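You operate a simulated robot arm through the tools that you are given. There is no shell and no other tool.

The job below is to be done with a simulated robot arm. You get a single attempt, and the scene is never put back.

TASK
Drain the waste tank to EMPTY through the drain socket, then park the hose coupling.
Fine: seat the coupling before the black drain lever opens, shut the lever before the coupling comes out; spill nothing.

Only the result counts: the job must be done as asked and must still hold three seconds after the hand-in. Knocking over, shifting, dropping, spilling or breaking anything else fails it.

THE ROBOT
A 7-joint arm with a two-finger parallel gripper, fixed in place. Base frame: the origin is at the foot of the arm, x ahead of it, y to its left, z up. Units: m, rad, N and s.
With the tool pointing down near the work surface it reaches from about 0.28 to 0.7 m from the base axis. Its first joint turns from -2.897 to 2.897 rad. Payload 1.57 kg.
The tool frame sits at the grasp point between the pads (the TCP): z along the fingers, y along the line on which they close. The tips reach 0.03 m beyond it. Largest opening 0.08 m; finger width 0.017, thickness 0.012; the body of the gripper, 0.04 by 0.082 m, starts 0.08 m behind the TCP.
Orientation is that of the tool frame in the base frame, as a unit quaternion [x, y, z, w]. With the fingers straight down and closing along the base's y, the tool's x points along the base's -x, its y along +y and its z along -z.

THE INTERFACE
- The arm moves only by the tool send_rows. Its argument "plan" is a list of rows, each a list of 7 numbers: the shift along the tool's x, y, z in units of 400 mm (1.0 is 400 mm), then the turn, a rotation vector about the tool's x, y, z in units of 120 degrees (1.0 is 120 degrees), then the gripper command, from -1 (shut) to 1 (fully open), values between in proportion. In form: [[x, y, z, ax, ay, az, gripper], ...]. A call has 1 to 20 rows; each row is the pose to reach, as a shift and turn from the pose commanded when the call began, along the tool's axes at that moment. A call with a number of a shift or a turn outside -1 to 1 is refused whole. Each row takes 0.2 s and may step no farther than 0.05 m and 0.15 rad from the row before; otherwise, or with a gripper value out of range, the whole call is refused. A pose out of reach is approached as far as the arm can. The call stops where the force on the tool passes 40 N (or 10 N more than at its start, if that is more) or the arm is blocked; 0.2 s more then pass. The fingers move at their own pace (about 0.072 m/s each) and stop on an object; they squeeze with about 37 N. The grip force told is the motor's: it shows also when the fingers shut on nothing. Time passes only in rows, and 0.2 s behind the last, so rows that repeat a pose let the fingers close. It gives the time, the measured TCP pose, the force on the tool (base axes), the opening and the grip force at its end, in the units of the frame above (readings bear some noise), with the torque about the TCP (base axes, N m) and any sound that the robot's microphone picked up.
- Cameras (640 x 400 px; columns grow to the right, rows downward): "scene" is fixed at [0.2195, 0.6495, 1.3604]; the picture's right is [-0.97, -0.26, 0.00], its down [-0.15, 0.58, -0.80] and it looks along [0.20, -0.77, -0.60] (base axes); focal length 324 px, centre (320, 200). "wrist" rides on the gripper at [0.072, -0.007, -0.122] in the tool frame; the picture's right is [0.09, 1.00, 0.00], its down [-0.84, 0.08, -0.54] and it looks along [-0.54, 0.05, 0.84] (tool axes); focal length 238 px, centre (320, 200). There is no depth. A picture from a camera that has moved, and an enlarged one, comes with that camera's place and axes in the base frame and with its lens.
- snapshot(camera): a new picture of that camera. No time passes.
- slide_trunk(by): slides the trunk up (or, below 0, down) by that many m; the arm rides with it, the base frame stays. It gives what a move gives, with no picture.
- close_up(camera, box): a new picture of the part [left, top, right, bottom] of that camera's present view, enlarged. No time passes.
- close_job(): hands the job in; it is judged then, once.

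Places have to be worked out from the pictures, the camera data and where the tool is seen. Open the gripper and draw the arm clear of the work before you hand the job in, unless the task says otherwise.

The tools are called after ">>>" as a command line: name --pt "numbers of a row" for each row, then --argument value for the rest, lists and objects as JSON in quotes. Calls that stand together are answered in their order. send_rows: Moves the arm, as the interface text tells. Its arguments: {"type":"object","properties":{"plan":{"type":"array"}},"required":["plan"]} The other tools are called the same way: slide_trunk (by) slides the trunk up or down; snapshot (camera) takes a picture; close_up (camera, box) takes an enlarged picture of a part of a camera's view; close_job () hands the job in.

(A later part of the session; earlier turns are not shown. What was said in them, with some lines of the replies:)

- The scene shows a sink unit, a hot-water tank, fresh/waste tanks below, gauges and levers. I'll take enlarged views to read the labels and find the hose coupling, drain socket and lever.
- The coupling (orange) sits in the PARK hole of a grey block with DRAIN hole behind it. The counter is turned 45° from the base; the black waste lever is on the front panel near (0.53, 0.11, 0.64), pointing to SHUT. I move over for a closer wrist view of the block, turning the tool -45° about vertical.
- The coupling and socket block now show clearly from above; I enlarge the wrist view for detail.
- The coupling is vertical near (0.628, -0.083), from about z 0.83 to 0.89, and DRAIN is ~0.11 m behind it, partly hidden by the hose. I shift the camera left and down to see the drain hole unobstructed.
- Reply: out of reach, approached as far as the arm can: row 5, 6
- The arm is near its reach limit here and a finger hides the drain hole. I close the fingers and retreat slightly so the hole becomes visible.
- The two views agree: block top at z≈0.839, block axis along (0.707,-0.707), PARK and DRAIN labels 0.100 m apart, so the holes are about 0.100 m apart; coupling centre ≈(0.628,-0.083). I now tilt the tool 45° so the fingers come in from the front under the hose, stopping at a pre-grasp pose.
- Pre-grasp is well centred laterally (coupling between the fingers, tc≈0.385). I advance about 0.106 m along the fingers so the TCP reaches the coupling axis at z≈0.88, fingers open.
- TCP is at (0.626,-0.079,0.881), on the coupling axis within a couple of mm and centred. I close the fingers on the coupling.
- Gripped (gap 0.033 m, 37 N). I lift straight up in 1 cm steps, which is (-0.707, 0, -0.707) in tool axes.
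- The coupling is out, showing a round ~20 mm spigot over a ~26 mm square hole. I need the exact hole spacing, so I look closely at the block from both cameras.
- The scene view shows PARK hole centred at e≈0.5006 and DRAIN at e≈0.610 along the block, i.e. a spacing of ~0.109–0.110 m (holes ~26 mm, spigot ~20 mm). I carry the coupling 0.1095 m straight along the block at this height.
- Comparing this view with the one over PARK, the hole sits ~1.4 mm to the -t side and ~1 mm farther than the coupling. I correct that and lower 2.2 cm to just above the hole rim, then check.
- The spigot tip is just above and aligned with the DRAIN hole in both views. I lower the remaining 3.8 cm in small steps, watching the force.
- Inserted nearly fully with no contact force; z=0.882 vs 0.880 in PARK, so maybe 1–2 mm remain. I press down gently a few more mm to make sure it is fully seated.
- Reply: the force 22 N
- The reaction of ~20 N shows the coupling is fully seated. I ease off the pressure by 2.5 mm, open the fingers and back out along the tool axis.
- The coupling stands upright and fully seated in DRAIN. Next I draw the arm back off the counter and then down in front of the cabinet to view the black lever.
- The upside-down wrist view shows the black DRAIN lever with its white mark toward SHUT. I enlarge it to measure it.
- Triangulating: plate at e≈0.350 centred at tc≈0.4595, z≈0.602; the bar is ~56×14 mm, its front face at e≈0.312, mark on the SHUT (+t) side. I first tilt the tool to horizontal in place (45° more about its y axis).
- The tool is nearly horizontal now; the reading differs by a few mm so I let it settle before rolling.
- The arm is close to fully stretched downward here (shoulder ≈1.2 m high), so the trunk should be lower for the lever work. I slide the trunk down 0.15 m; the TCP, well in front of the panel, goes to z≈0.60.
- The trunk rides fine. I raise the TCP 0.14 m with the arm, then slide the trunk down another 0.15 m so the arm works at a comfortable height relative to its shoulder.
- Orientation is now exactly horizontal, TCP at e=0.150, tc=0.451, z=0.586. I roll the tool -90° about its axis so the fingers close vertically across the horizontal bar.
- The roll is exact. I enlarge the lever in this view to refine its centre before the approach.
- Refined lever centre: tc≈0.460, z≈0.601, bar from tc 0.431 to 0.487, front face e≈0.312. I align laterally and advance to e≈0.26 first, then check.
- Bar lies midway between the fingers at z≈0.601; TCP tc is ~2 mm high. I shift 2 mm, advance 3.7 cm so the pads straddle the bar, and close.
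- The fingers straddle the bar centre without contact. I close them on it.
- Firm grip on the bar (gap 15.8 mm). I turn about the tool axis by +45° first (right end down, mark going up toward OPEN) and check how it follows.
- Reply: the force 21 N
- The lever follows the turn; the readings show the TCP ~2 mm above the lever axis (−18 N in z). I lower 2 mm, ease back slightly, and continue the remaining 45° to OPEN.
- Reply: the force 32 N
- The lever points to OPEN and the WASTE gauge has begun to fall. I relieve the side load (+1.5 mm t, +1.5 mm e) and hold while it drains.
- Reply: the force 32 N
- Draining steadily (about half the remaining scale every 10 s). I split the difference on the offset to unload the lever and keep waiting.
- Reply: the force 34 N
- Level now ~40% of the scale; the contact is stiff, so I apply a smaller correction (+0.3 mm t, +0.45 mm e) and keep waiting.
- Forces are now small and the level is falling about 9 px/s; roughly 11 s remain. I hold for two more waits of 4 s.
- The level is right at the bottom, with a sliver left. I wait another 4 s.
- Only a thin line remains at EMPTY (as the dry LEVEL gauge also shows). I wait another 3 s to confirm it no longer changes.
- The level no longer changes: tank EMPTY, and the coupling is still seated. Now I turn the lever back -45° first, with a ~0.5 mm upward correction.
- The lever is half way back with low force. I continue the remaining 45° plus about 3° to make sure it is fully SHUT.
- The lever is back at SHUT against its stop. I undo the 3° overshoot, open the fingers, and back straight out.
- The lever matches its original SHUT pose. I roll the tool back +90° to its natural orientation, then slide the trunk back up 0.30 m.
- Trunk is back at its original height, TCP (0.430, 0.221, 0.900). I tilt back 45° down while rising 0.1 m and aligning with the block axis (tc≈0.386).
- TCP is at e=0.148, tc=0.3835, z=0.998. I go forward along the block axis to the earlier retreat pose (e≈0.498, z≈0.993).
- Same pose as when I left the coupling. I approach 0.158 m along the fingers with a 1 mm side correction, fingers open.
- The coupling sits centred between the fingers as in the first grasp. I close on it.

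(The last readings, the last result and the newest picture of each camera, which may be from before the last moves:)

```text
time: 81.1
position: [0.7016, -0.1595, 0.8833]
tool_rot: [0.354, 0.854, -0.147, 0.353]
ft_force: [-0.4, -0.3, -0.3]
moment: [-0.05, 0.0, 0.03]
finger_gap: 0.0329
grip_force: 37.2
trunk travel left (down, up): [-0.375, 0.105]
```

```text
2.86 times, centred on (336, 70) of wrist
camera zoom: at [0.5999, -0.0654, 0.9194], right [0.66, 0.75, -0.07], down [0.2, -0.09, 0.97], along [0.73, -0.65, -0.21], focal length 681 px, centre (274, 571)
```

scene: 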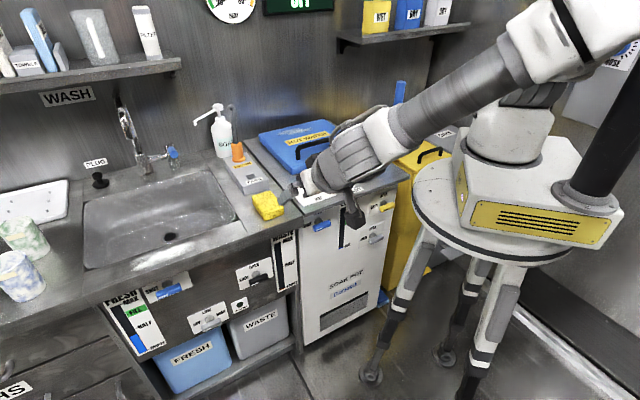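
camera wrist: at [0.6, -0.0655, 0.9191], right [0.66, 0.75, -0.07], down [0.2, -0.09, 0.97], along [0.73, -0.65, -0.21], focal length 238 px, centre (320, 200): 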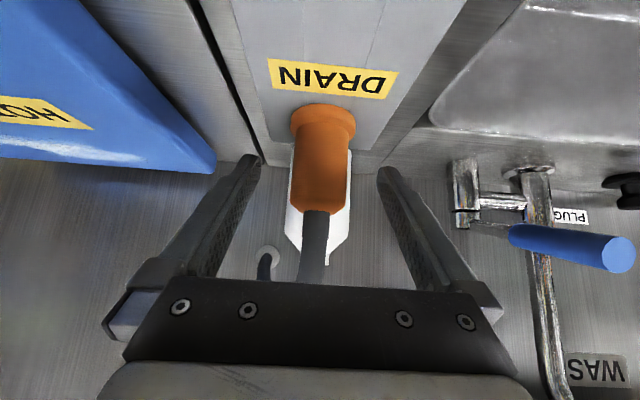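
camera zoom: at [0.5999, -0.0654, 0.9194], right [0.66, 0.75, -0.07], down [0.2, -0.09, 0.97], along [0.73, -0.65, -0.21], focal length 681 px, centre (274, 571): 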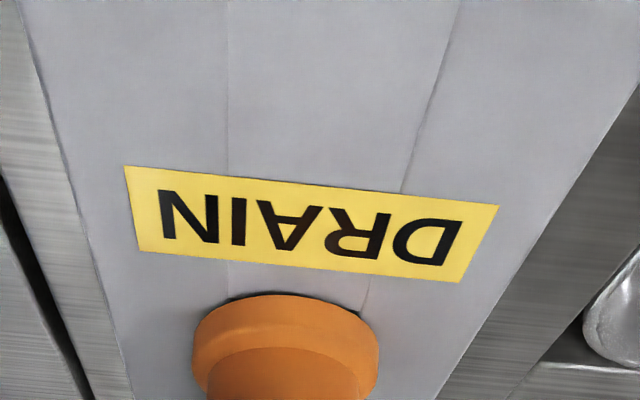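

Gripped, the lever is still SHUT and the tank EMPTY. I lift the coupling straight up 6 cm.

>>> send_rows --pt "-0.0177 0 -0.0177 0 0 0 -1" --pt "-0.0354 0 -0.0354 0 0 0 -1" --pt "-0.053 0 -0.053 0 0 0 -1" --pt "-0.0707 0 -0.0707 0 0 0 -1" --pt "-0.0884 0 -0.0884 0 0 0 -1" --pt "-0.1061 0 -0.1061 0 0 0 -1" --pt "-0.1061 0 -0.1061 0 0 0 -1"

>>> close_up --camera "wrist" --box '[240, 0, 432, 140]'

>>> close_up --camera "scene" --box '[210, 125, 290, 175]'

```text
time: 82.7
position: [0.7048, -0.1576, 0.9444]
tool_rot: [0.353, 0.854, -0.147, 0.354]
ft_force: [0.6, -0.7, -1.2]
moment: [0.03, 0.01, 0.03]
finger_gap: 0.0325
grip_force: 37.4
trunk travel left (down, up): [-0.375, 0.105]
```

```text
2.86 times, centred on (336, 70) of wrist
camera zoom: at [0.6026, -0.0656, 0.9804], right [0.66, 0.75, -0.07], down [0.2, -0.09, 0.97], along [0.73, -0.65, -0.21], focal length 681 px, centre (274, 571)
```

zoom: 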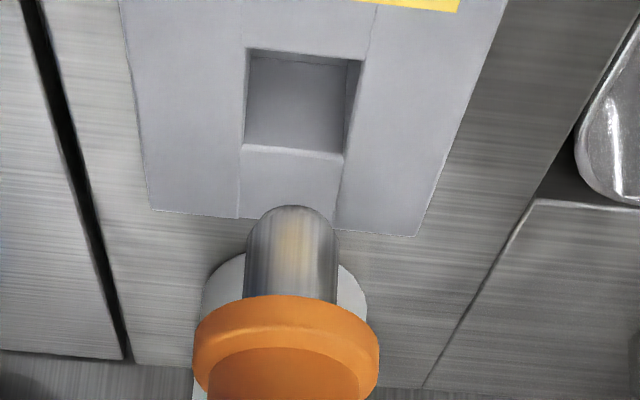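

```text
8.00 times, centred on (250, 150) of scene
camera zoom: at [0.2195, 0.6495, 1.3604], right [-0.97, -0.26, 0.0], down [-0.15, 0.58, -0.8], along [0.2, -0.77, -0.6], focal length 2594 px, centre (880, 600)
```

zoom: 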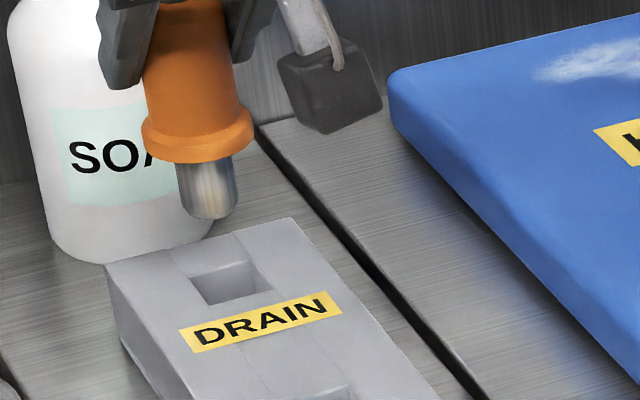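

Clear of the socket. I carry it back 0.1105 m along the block toward PARK and check alignment.

>>> send_rows --pt "0.0326 0 -0.0326 0 0 0 -1" --pt "0.0651 0 -0.0651 0 0 0 -1" --pt "0.0977 0 -0.0977 0 0 0 -1" --pt "0.1302 0 -0.1302 0 0 0 -1" --pt "0.1628 0 -0.1628 0 0 0 -1" --pt "0.1953 0 -0.1953 0 0 0 -1" --pt "0.1953 0 -0.1953 0 0 0 -1" --pt "0.1953 0 -0.1953 0 0 0 -1"

>>> close_up --camera "wrist" --box '[240, 0, 432, 140]'

>>> close_up --camera "scene" --box '[210, 140, 290, 190]'

```text
time: 84.5
position: [0.6257, -0.0795, 0.9436]
tool_rot: [0.353, 0.853, -0.147, 0.354]
ft_force: [-0.1, 0.6, -1.0]
moment: [0.02, -0.04, -0.01]
finger_gap: 0.0325
grip_force: 36.9
trunk travel left (down, up): [-0.375, 0.105]
```

```text
2.86 times, centred on (336, 70) of wrist
camera zoom: at [0.5246, 0.0119, 0.9797], right [0.66, 0.75, -0.07], down [0.2, -0.09, 0.97], along [0.73, -0.65, -0.21], focal length 681 px, centre (274, 571)
```

zoom: 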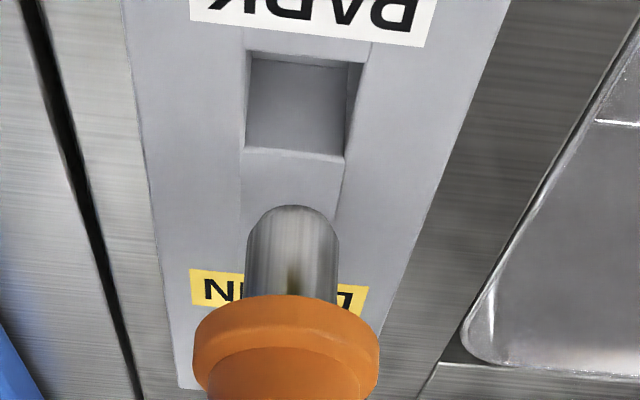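

```text
8.00 times, centred on (250, 165) of scene
camera zoom: at [0.2195, 0.6495, 1.3604], right [-0.97, -0.26, 0.0], down [-0.15, 0.58, -0.8], along [0.2, -0.77, -0.6], focal length 2594 px, centre (880, 480)
```

zoom: 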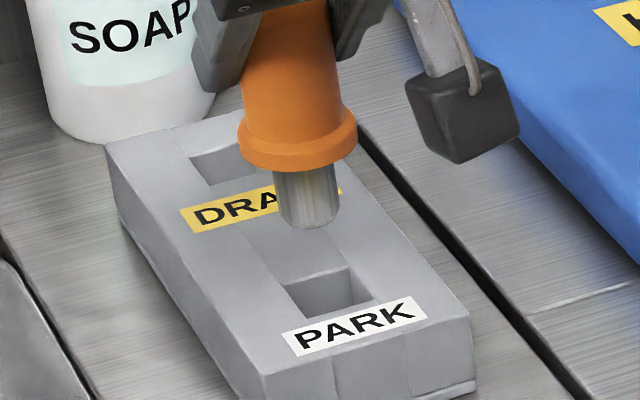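

The hole sits at the same place relative to the spigot as DRAIN did just after lifting (within 0.5 mm). I lower 2.2 cm and check once more.

>>> send_rows --pt "0.0195 0.0005 0.0195 0 0 0 -1" --pt "0.039 0.0005 0.039 0 0 0 -1" --pt "0.039 0.0005 0.039 0 0 0 -1"

>>> close_up --camera "wrist" --box '[240, 0, 432, 140]'

>>> close_up --camera "scene" --box '[210, 140, 290, 190]'

```text
time: 85.3
position: [0.6237, -0.0802, 0.9212]
tool_rot: [0.354, 0.853, -0.147, 0.353]
ft_force: [-0.4, -0.2, -1.2]
moment: [-0.03, -0.02, 0.0]
finger_gap: 0.0328
grip_force: 36.9
trunk travel left (down, up): [-0.375, 0.105]
```

```text
2.86 times, centred on (336, 70) of wrist
camera zoom: at [0.5235, 0.0131, 0.9572], right [0.66, 0.75, -0.07], down [0.2, -0.09, 0.97], along [0.73, -0.65, -0.21], focal length 681 px, centre (274, 571)
```

zoom: 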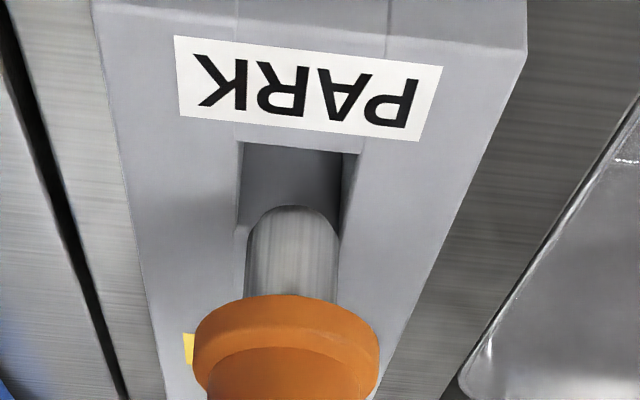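

```text
8.00 times, centred on (250, 165) of scene
camera zoom: at [0.2195, 0.6495, 1.3604], right [-0.97, -0.26, 0.0], down [-0.15, 0.58, -0.8], along [0.2, -0.77, -0.6], focal length 2594 px, centre (880, 480)
```

zoom: 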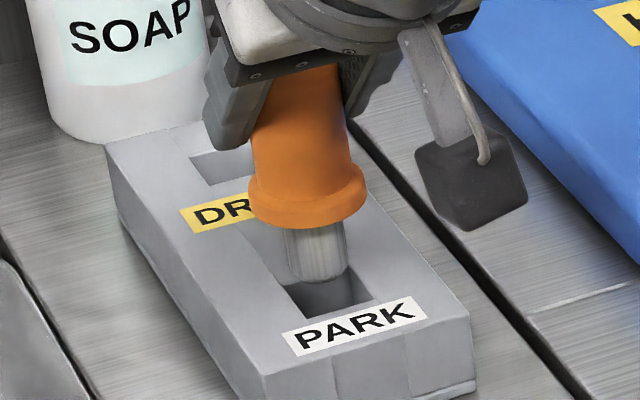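

Measured against the DRAIN insertion, the spigot is ~1.5 mm too far to +t; along e it is aligned. I correct 1.5 mm and lower the rest in small steps.

>>> send_rows --pt "0 -0.0037 0 0 0 0 -1" --pt "0.0106 -0.0037 0.0106 0 0 0 -1" --pt "0.0212 -0.0037 0.0212 0 0 0 -1" --pt "0.0318 -0.0037 0.0318 0 0 0 -1" --pt "0.0424 -0.0037 0.0424 0 0 0 -1" --pt "0.053 -0.0037 0.053 0 0 0 -1" --pt "0.0636 -0.0037 0.0636 0 0 0 -1" --pt "0.068 -0.0037 0.068 0 0 0 -1" --pt "0.068 -0.0037 0.068 0 0 0 -1"

>>> close_up --camera "wrist" --box '[240, 0, 432, 140]'

>>> close_up --camera "scene" --box '[210, 140, 290, 190]'

```text
time: 87.3
position: [0.6243, -0.0796, 0.8844]
tool_rot: [0.353, 0.854, -0.146, 0.354]
ft_force: [-8.9, 7.6, 6.2]
moment: [0.32, 0.35, -0.02]
finger_gap: 0.0325
grip_force: 37.0
trunk travel left (down, up): [-0.375, 0.105]
```

```text
2.86 times, centred on (336, 70) of wrist
camera zoom: at [0.5225, 0.0124, 0.9194], right [0.66, 0.75, -0.06], down [0.2, -0.09, 0.98], along [0.73, -0.65, -0.21], focal length 681 px, centre (274, 571)
```

zoom: 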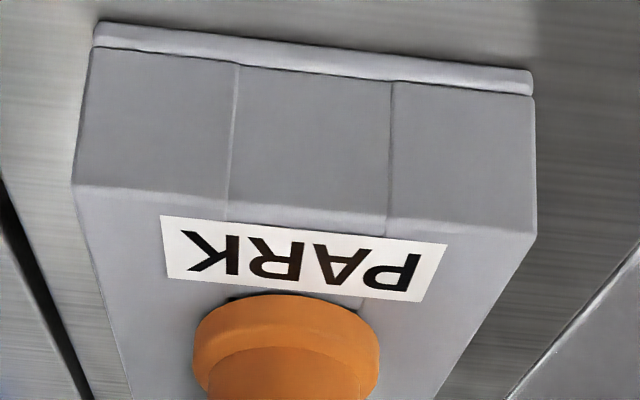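

```text
8.00 times, centred on (250, 165) of scene
camera zoom: at [0.2195, 0.6495, 1.3604], right [-0.97, -0.26, 0.0], down [-0.15, 0.58, -0.8], along [0.2, -0.77, -0.6], focal length 2594 px, centre (880, 480)
```

zoom: 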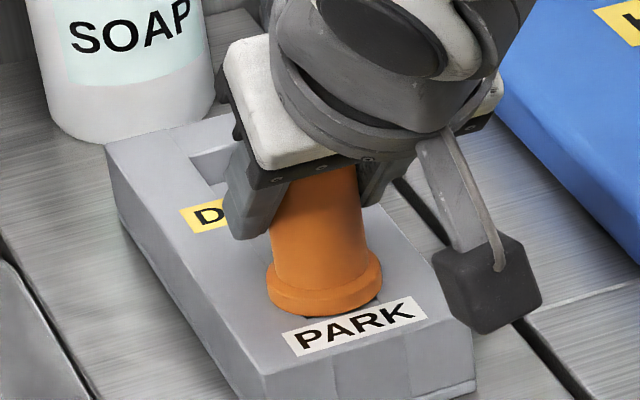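

In the hole with a light load: −12 N along e and +6 N up, so nearly bottomed and touching the far wall slightly. I ease 0.6 mm back in e and press 2 mm down to seat.

>>> send_rows --pt "0.001 0 -0.001 0 0 0 -1" --pt "0.0028 0 0.0008 0 0 0 -1" --pt "0.0045 0 0.0025 0 0 0 -1" --pt "0.0045 0 0.0025 0 0 0 -1"

>>> close_up --camera "wrist" --box '[240, 0, 432, 140]'

```text
time: 88.3
position: [0.6241, -0.0797, 0.8839]
tool_rot: [0.353, 0.852, -0.146, 0.357]
ft_force: [-2.6, 5.1, 23.3]
moment: [0.22, 0.16, 0.02]
finger_gap: 0.0325
grip_force: 36.8
trunk travel left (down, up): [-0.375, 0.105]
```

```text
2.86 times, centred on (336, 70) of wrist
camera zoom: at [0.5218, 0.0123, 0.9185], right [0.66, 0.75, -0.06], down [0.2, -0.09, 0.98], along [0.73, -0.65, -0.21], focal length 681 px, centre (274, 571)
```

zoom: 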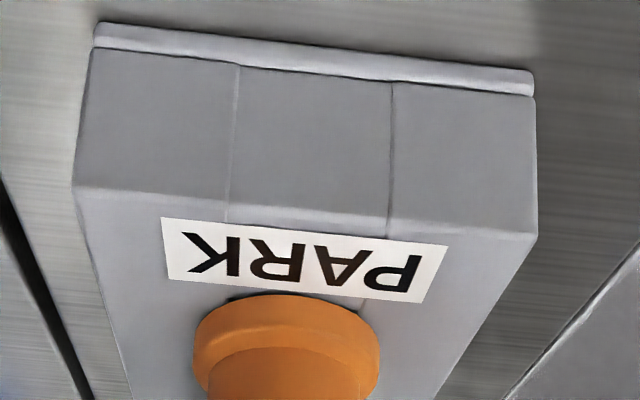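

A firm 23 N stop: the coupling is seated in PARK. I ease off, open the fingers and back away along the tool axis.

>>> send_rows --pt "-0.0033 0 -0.0033 0 0 0 -1" --pt "-0.0033 0 -0.0033 0 0 0 0.2" --pt "-0.0033 0 -0.0033 0 0 0 1" --pt "-0.0033 0 -0.0033 0 0 0 1" --pt "-0.0033 0 -0.0033 0 0 0 1" --pt "-0.0033 0 -0.05 0 0 0 1" --pt "-0.0033 0 -0.12 0 0 0 1" --pt "-0.0033 0 -0.2 0 0 0 1" --pt "-0.0033 0 -0.3 0 0 0 1" --pt "-0.0033 0 -0.4 0 0 0 1"

>>> snapshot --camera "wrist"

>>> close_up --camera "scene" --box '[210, 140, 290, 190]'

>>> snapshot --camera "scene"

```text
time: 90.5
position: [0.545, 0.0008, 0.9935]
tool_rot: [0.355, 0.853, -0.148, 0.353]
ft_force: [0.0, -0.6, -0.6]
moment: [0.03, -0.01, -0.01]
finger_gap: 0.0802
grip_force: 0.2
trunk travel left (down, up): [-0.375, 0.105]
```

```text
taken
camera wrist: at [0.4421, 0.0934, 1.0284], right [0.66, 0.75, -0.07], down [0.2, -0.09, 0.97], along [0.72, -0.66, -0.21], focal length 238 px, centre (320, 200)
```

wrist: 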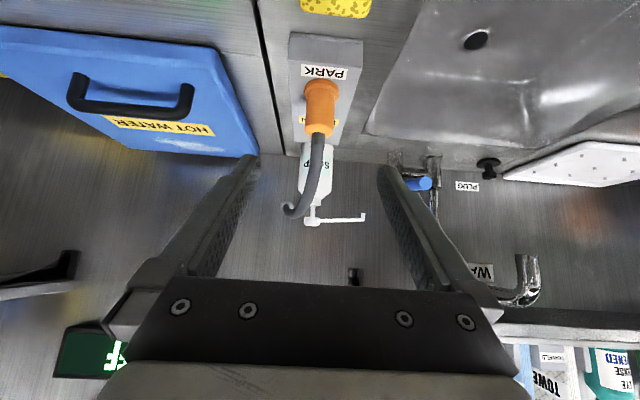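

```text
8.00 times, centred on (250, 165) of scene
camera zoom: at [0.2195, 0.6495, 1.3604], right [-0.97, -0.26, 0.0], down [-0.15, 0.58, -0.8], along [0.2, -0.77, -0.6], focal length 2594 px, centre (880, 480)
```

zoom: 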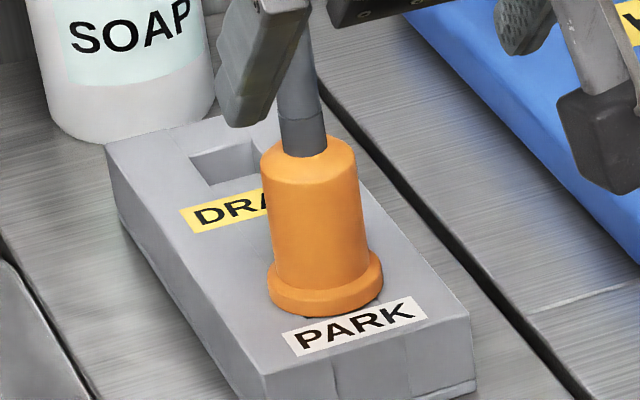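

```text
taken
```

scene: 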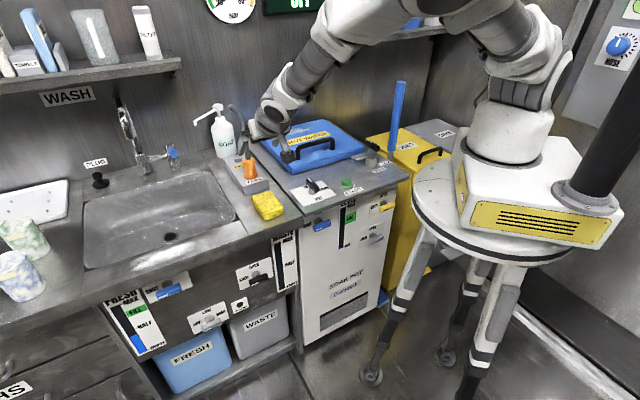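

The coupling stands parked just as at the start, the gripper open. I withdraw the arm further up and back, then verify everything once more.

>>> send_rows --pt "0.025 0 -0.082 0 0 0 1" --pt "0.05 0 -0.163 0 0 0 1" --pt "0.074 0 -0.244 0 0 0 1" --pt "0.099 0 -0.326 0 0 0 1" --pt "0.124 0 -0.407 0 0 0 1" --pt "0.124 0 -0.407 0 0 0 1" --pt "0.124 0 -0.407 0 0 0 1"

>>> snapshot --camera "scene"

>>> close_up --camera "scene" --box '[210, 130, 320, 300]'

>>> close_up --camera "scene" --box '[220, 240, 300, 300]'

>>> close_up --camera "scene" --box '[210, 140, 290, 190]'

```text
time: 92.1
position: [0.4406, 0.1051, 1.0754]
tool_rot: [0.354, 0.854, -0.146, 0.353]
ft_force: [-0.3, -1.0, -0.1]
moment: [0.01, 0.01, 0.02]
finger_gap: 0.0801
grip_force: 0.1
trunk travel left (down, up): [-0.375, 0.105]
```

```text
taken
```

scene: 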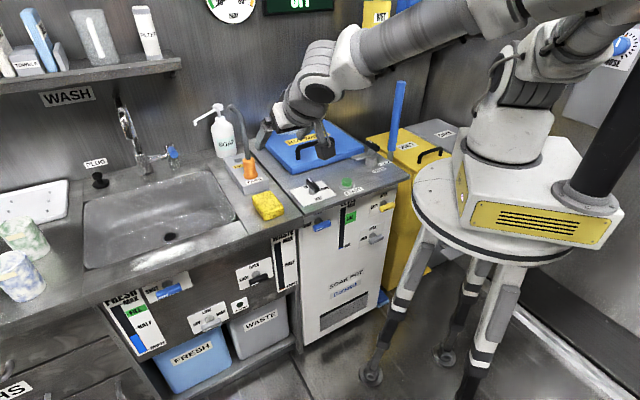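

```text
2.35 times, centred on (265, 215) of scene
camera zoom: at [0.2195, 0.6495, 1.3604], right [-0.97, -0.26, 0.0], down [-0.15, 0.58, -0.8], along [0.2, -0.77, -0.6], focal length 763 px, centre (449, 165)
```

zoom: 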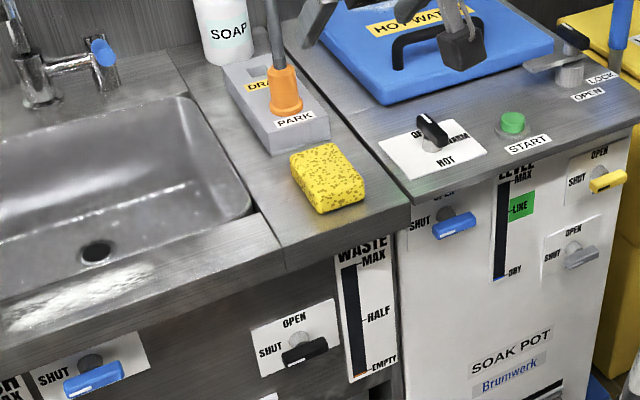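

```text
6.67 times, centred on (260, 270) of scene
camera zoom: at [0.2195, 0.6495, 1.3604], right [-0.97, -0.26, 0.0], down [-0.15, 0.58, -0.8], along [0.2, -0.77, -0.6], focal length 2162 px, centre (720, -267)
```

zoom: 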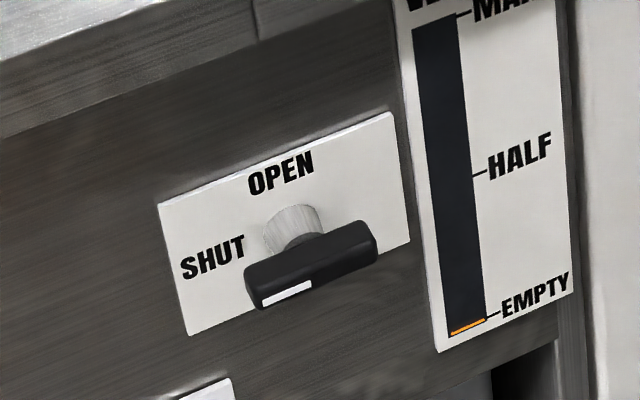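

```text
8.00 times, centred on (250, 165) of scene
camera zoom: at [0.2195, 0.6495, 1.3604], right [-0.97, -0.26, 0.0], down [-0.15, 0.58, -0.8], along [0.2, -0.77, -0.6], focal length 2594 px, centre (880, 480)
```

zoom: 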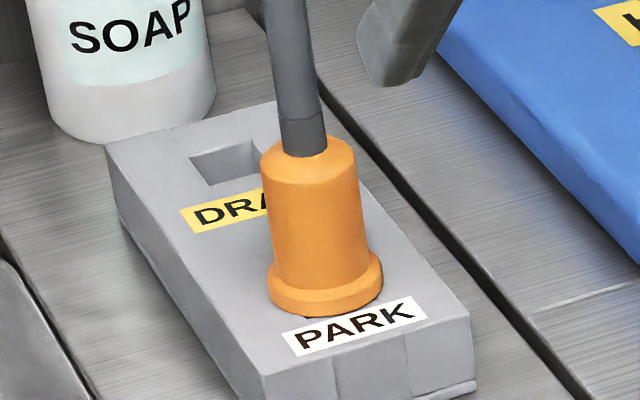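

All checks hold: WASTE reads EMPTY, the black lever is SHUT, the coupling is seated in PARK, and the gripper is open with the arm clear. Nothing else looks shifted or spilled. I hand the job in.

>>> close_job

```text
The job is handed in.
```

The waste tank is drained to EMPTY and the hose coupling is back in its PARK hole. I've handed the job in, but no verdict has come back yet.

- **Order of steps:** I pressed the coupling firmly into the DRAIN socket before opening the black lever. I turned the lever back to SHUT before taking the coupling out.
- **Tank level:** The WASTE gauge shows only a thin line at EMPTY. It did not change over a further 3-second wait, and the dry LEVEL gauge shows the same kind of line.
- **Coupling:** It came to a firm stop in PARK and stands where it did at the start.
- **Surroundings:** I saw no spills, and nothing else looked moved in the final pictures. The gripper is open, the arm is clear of the work, and the trunk is back at its starting height.
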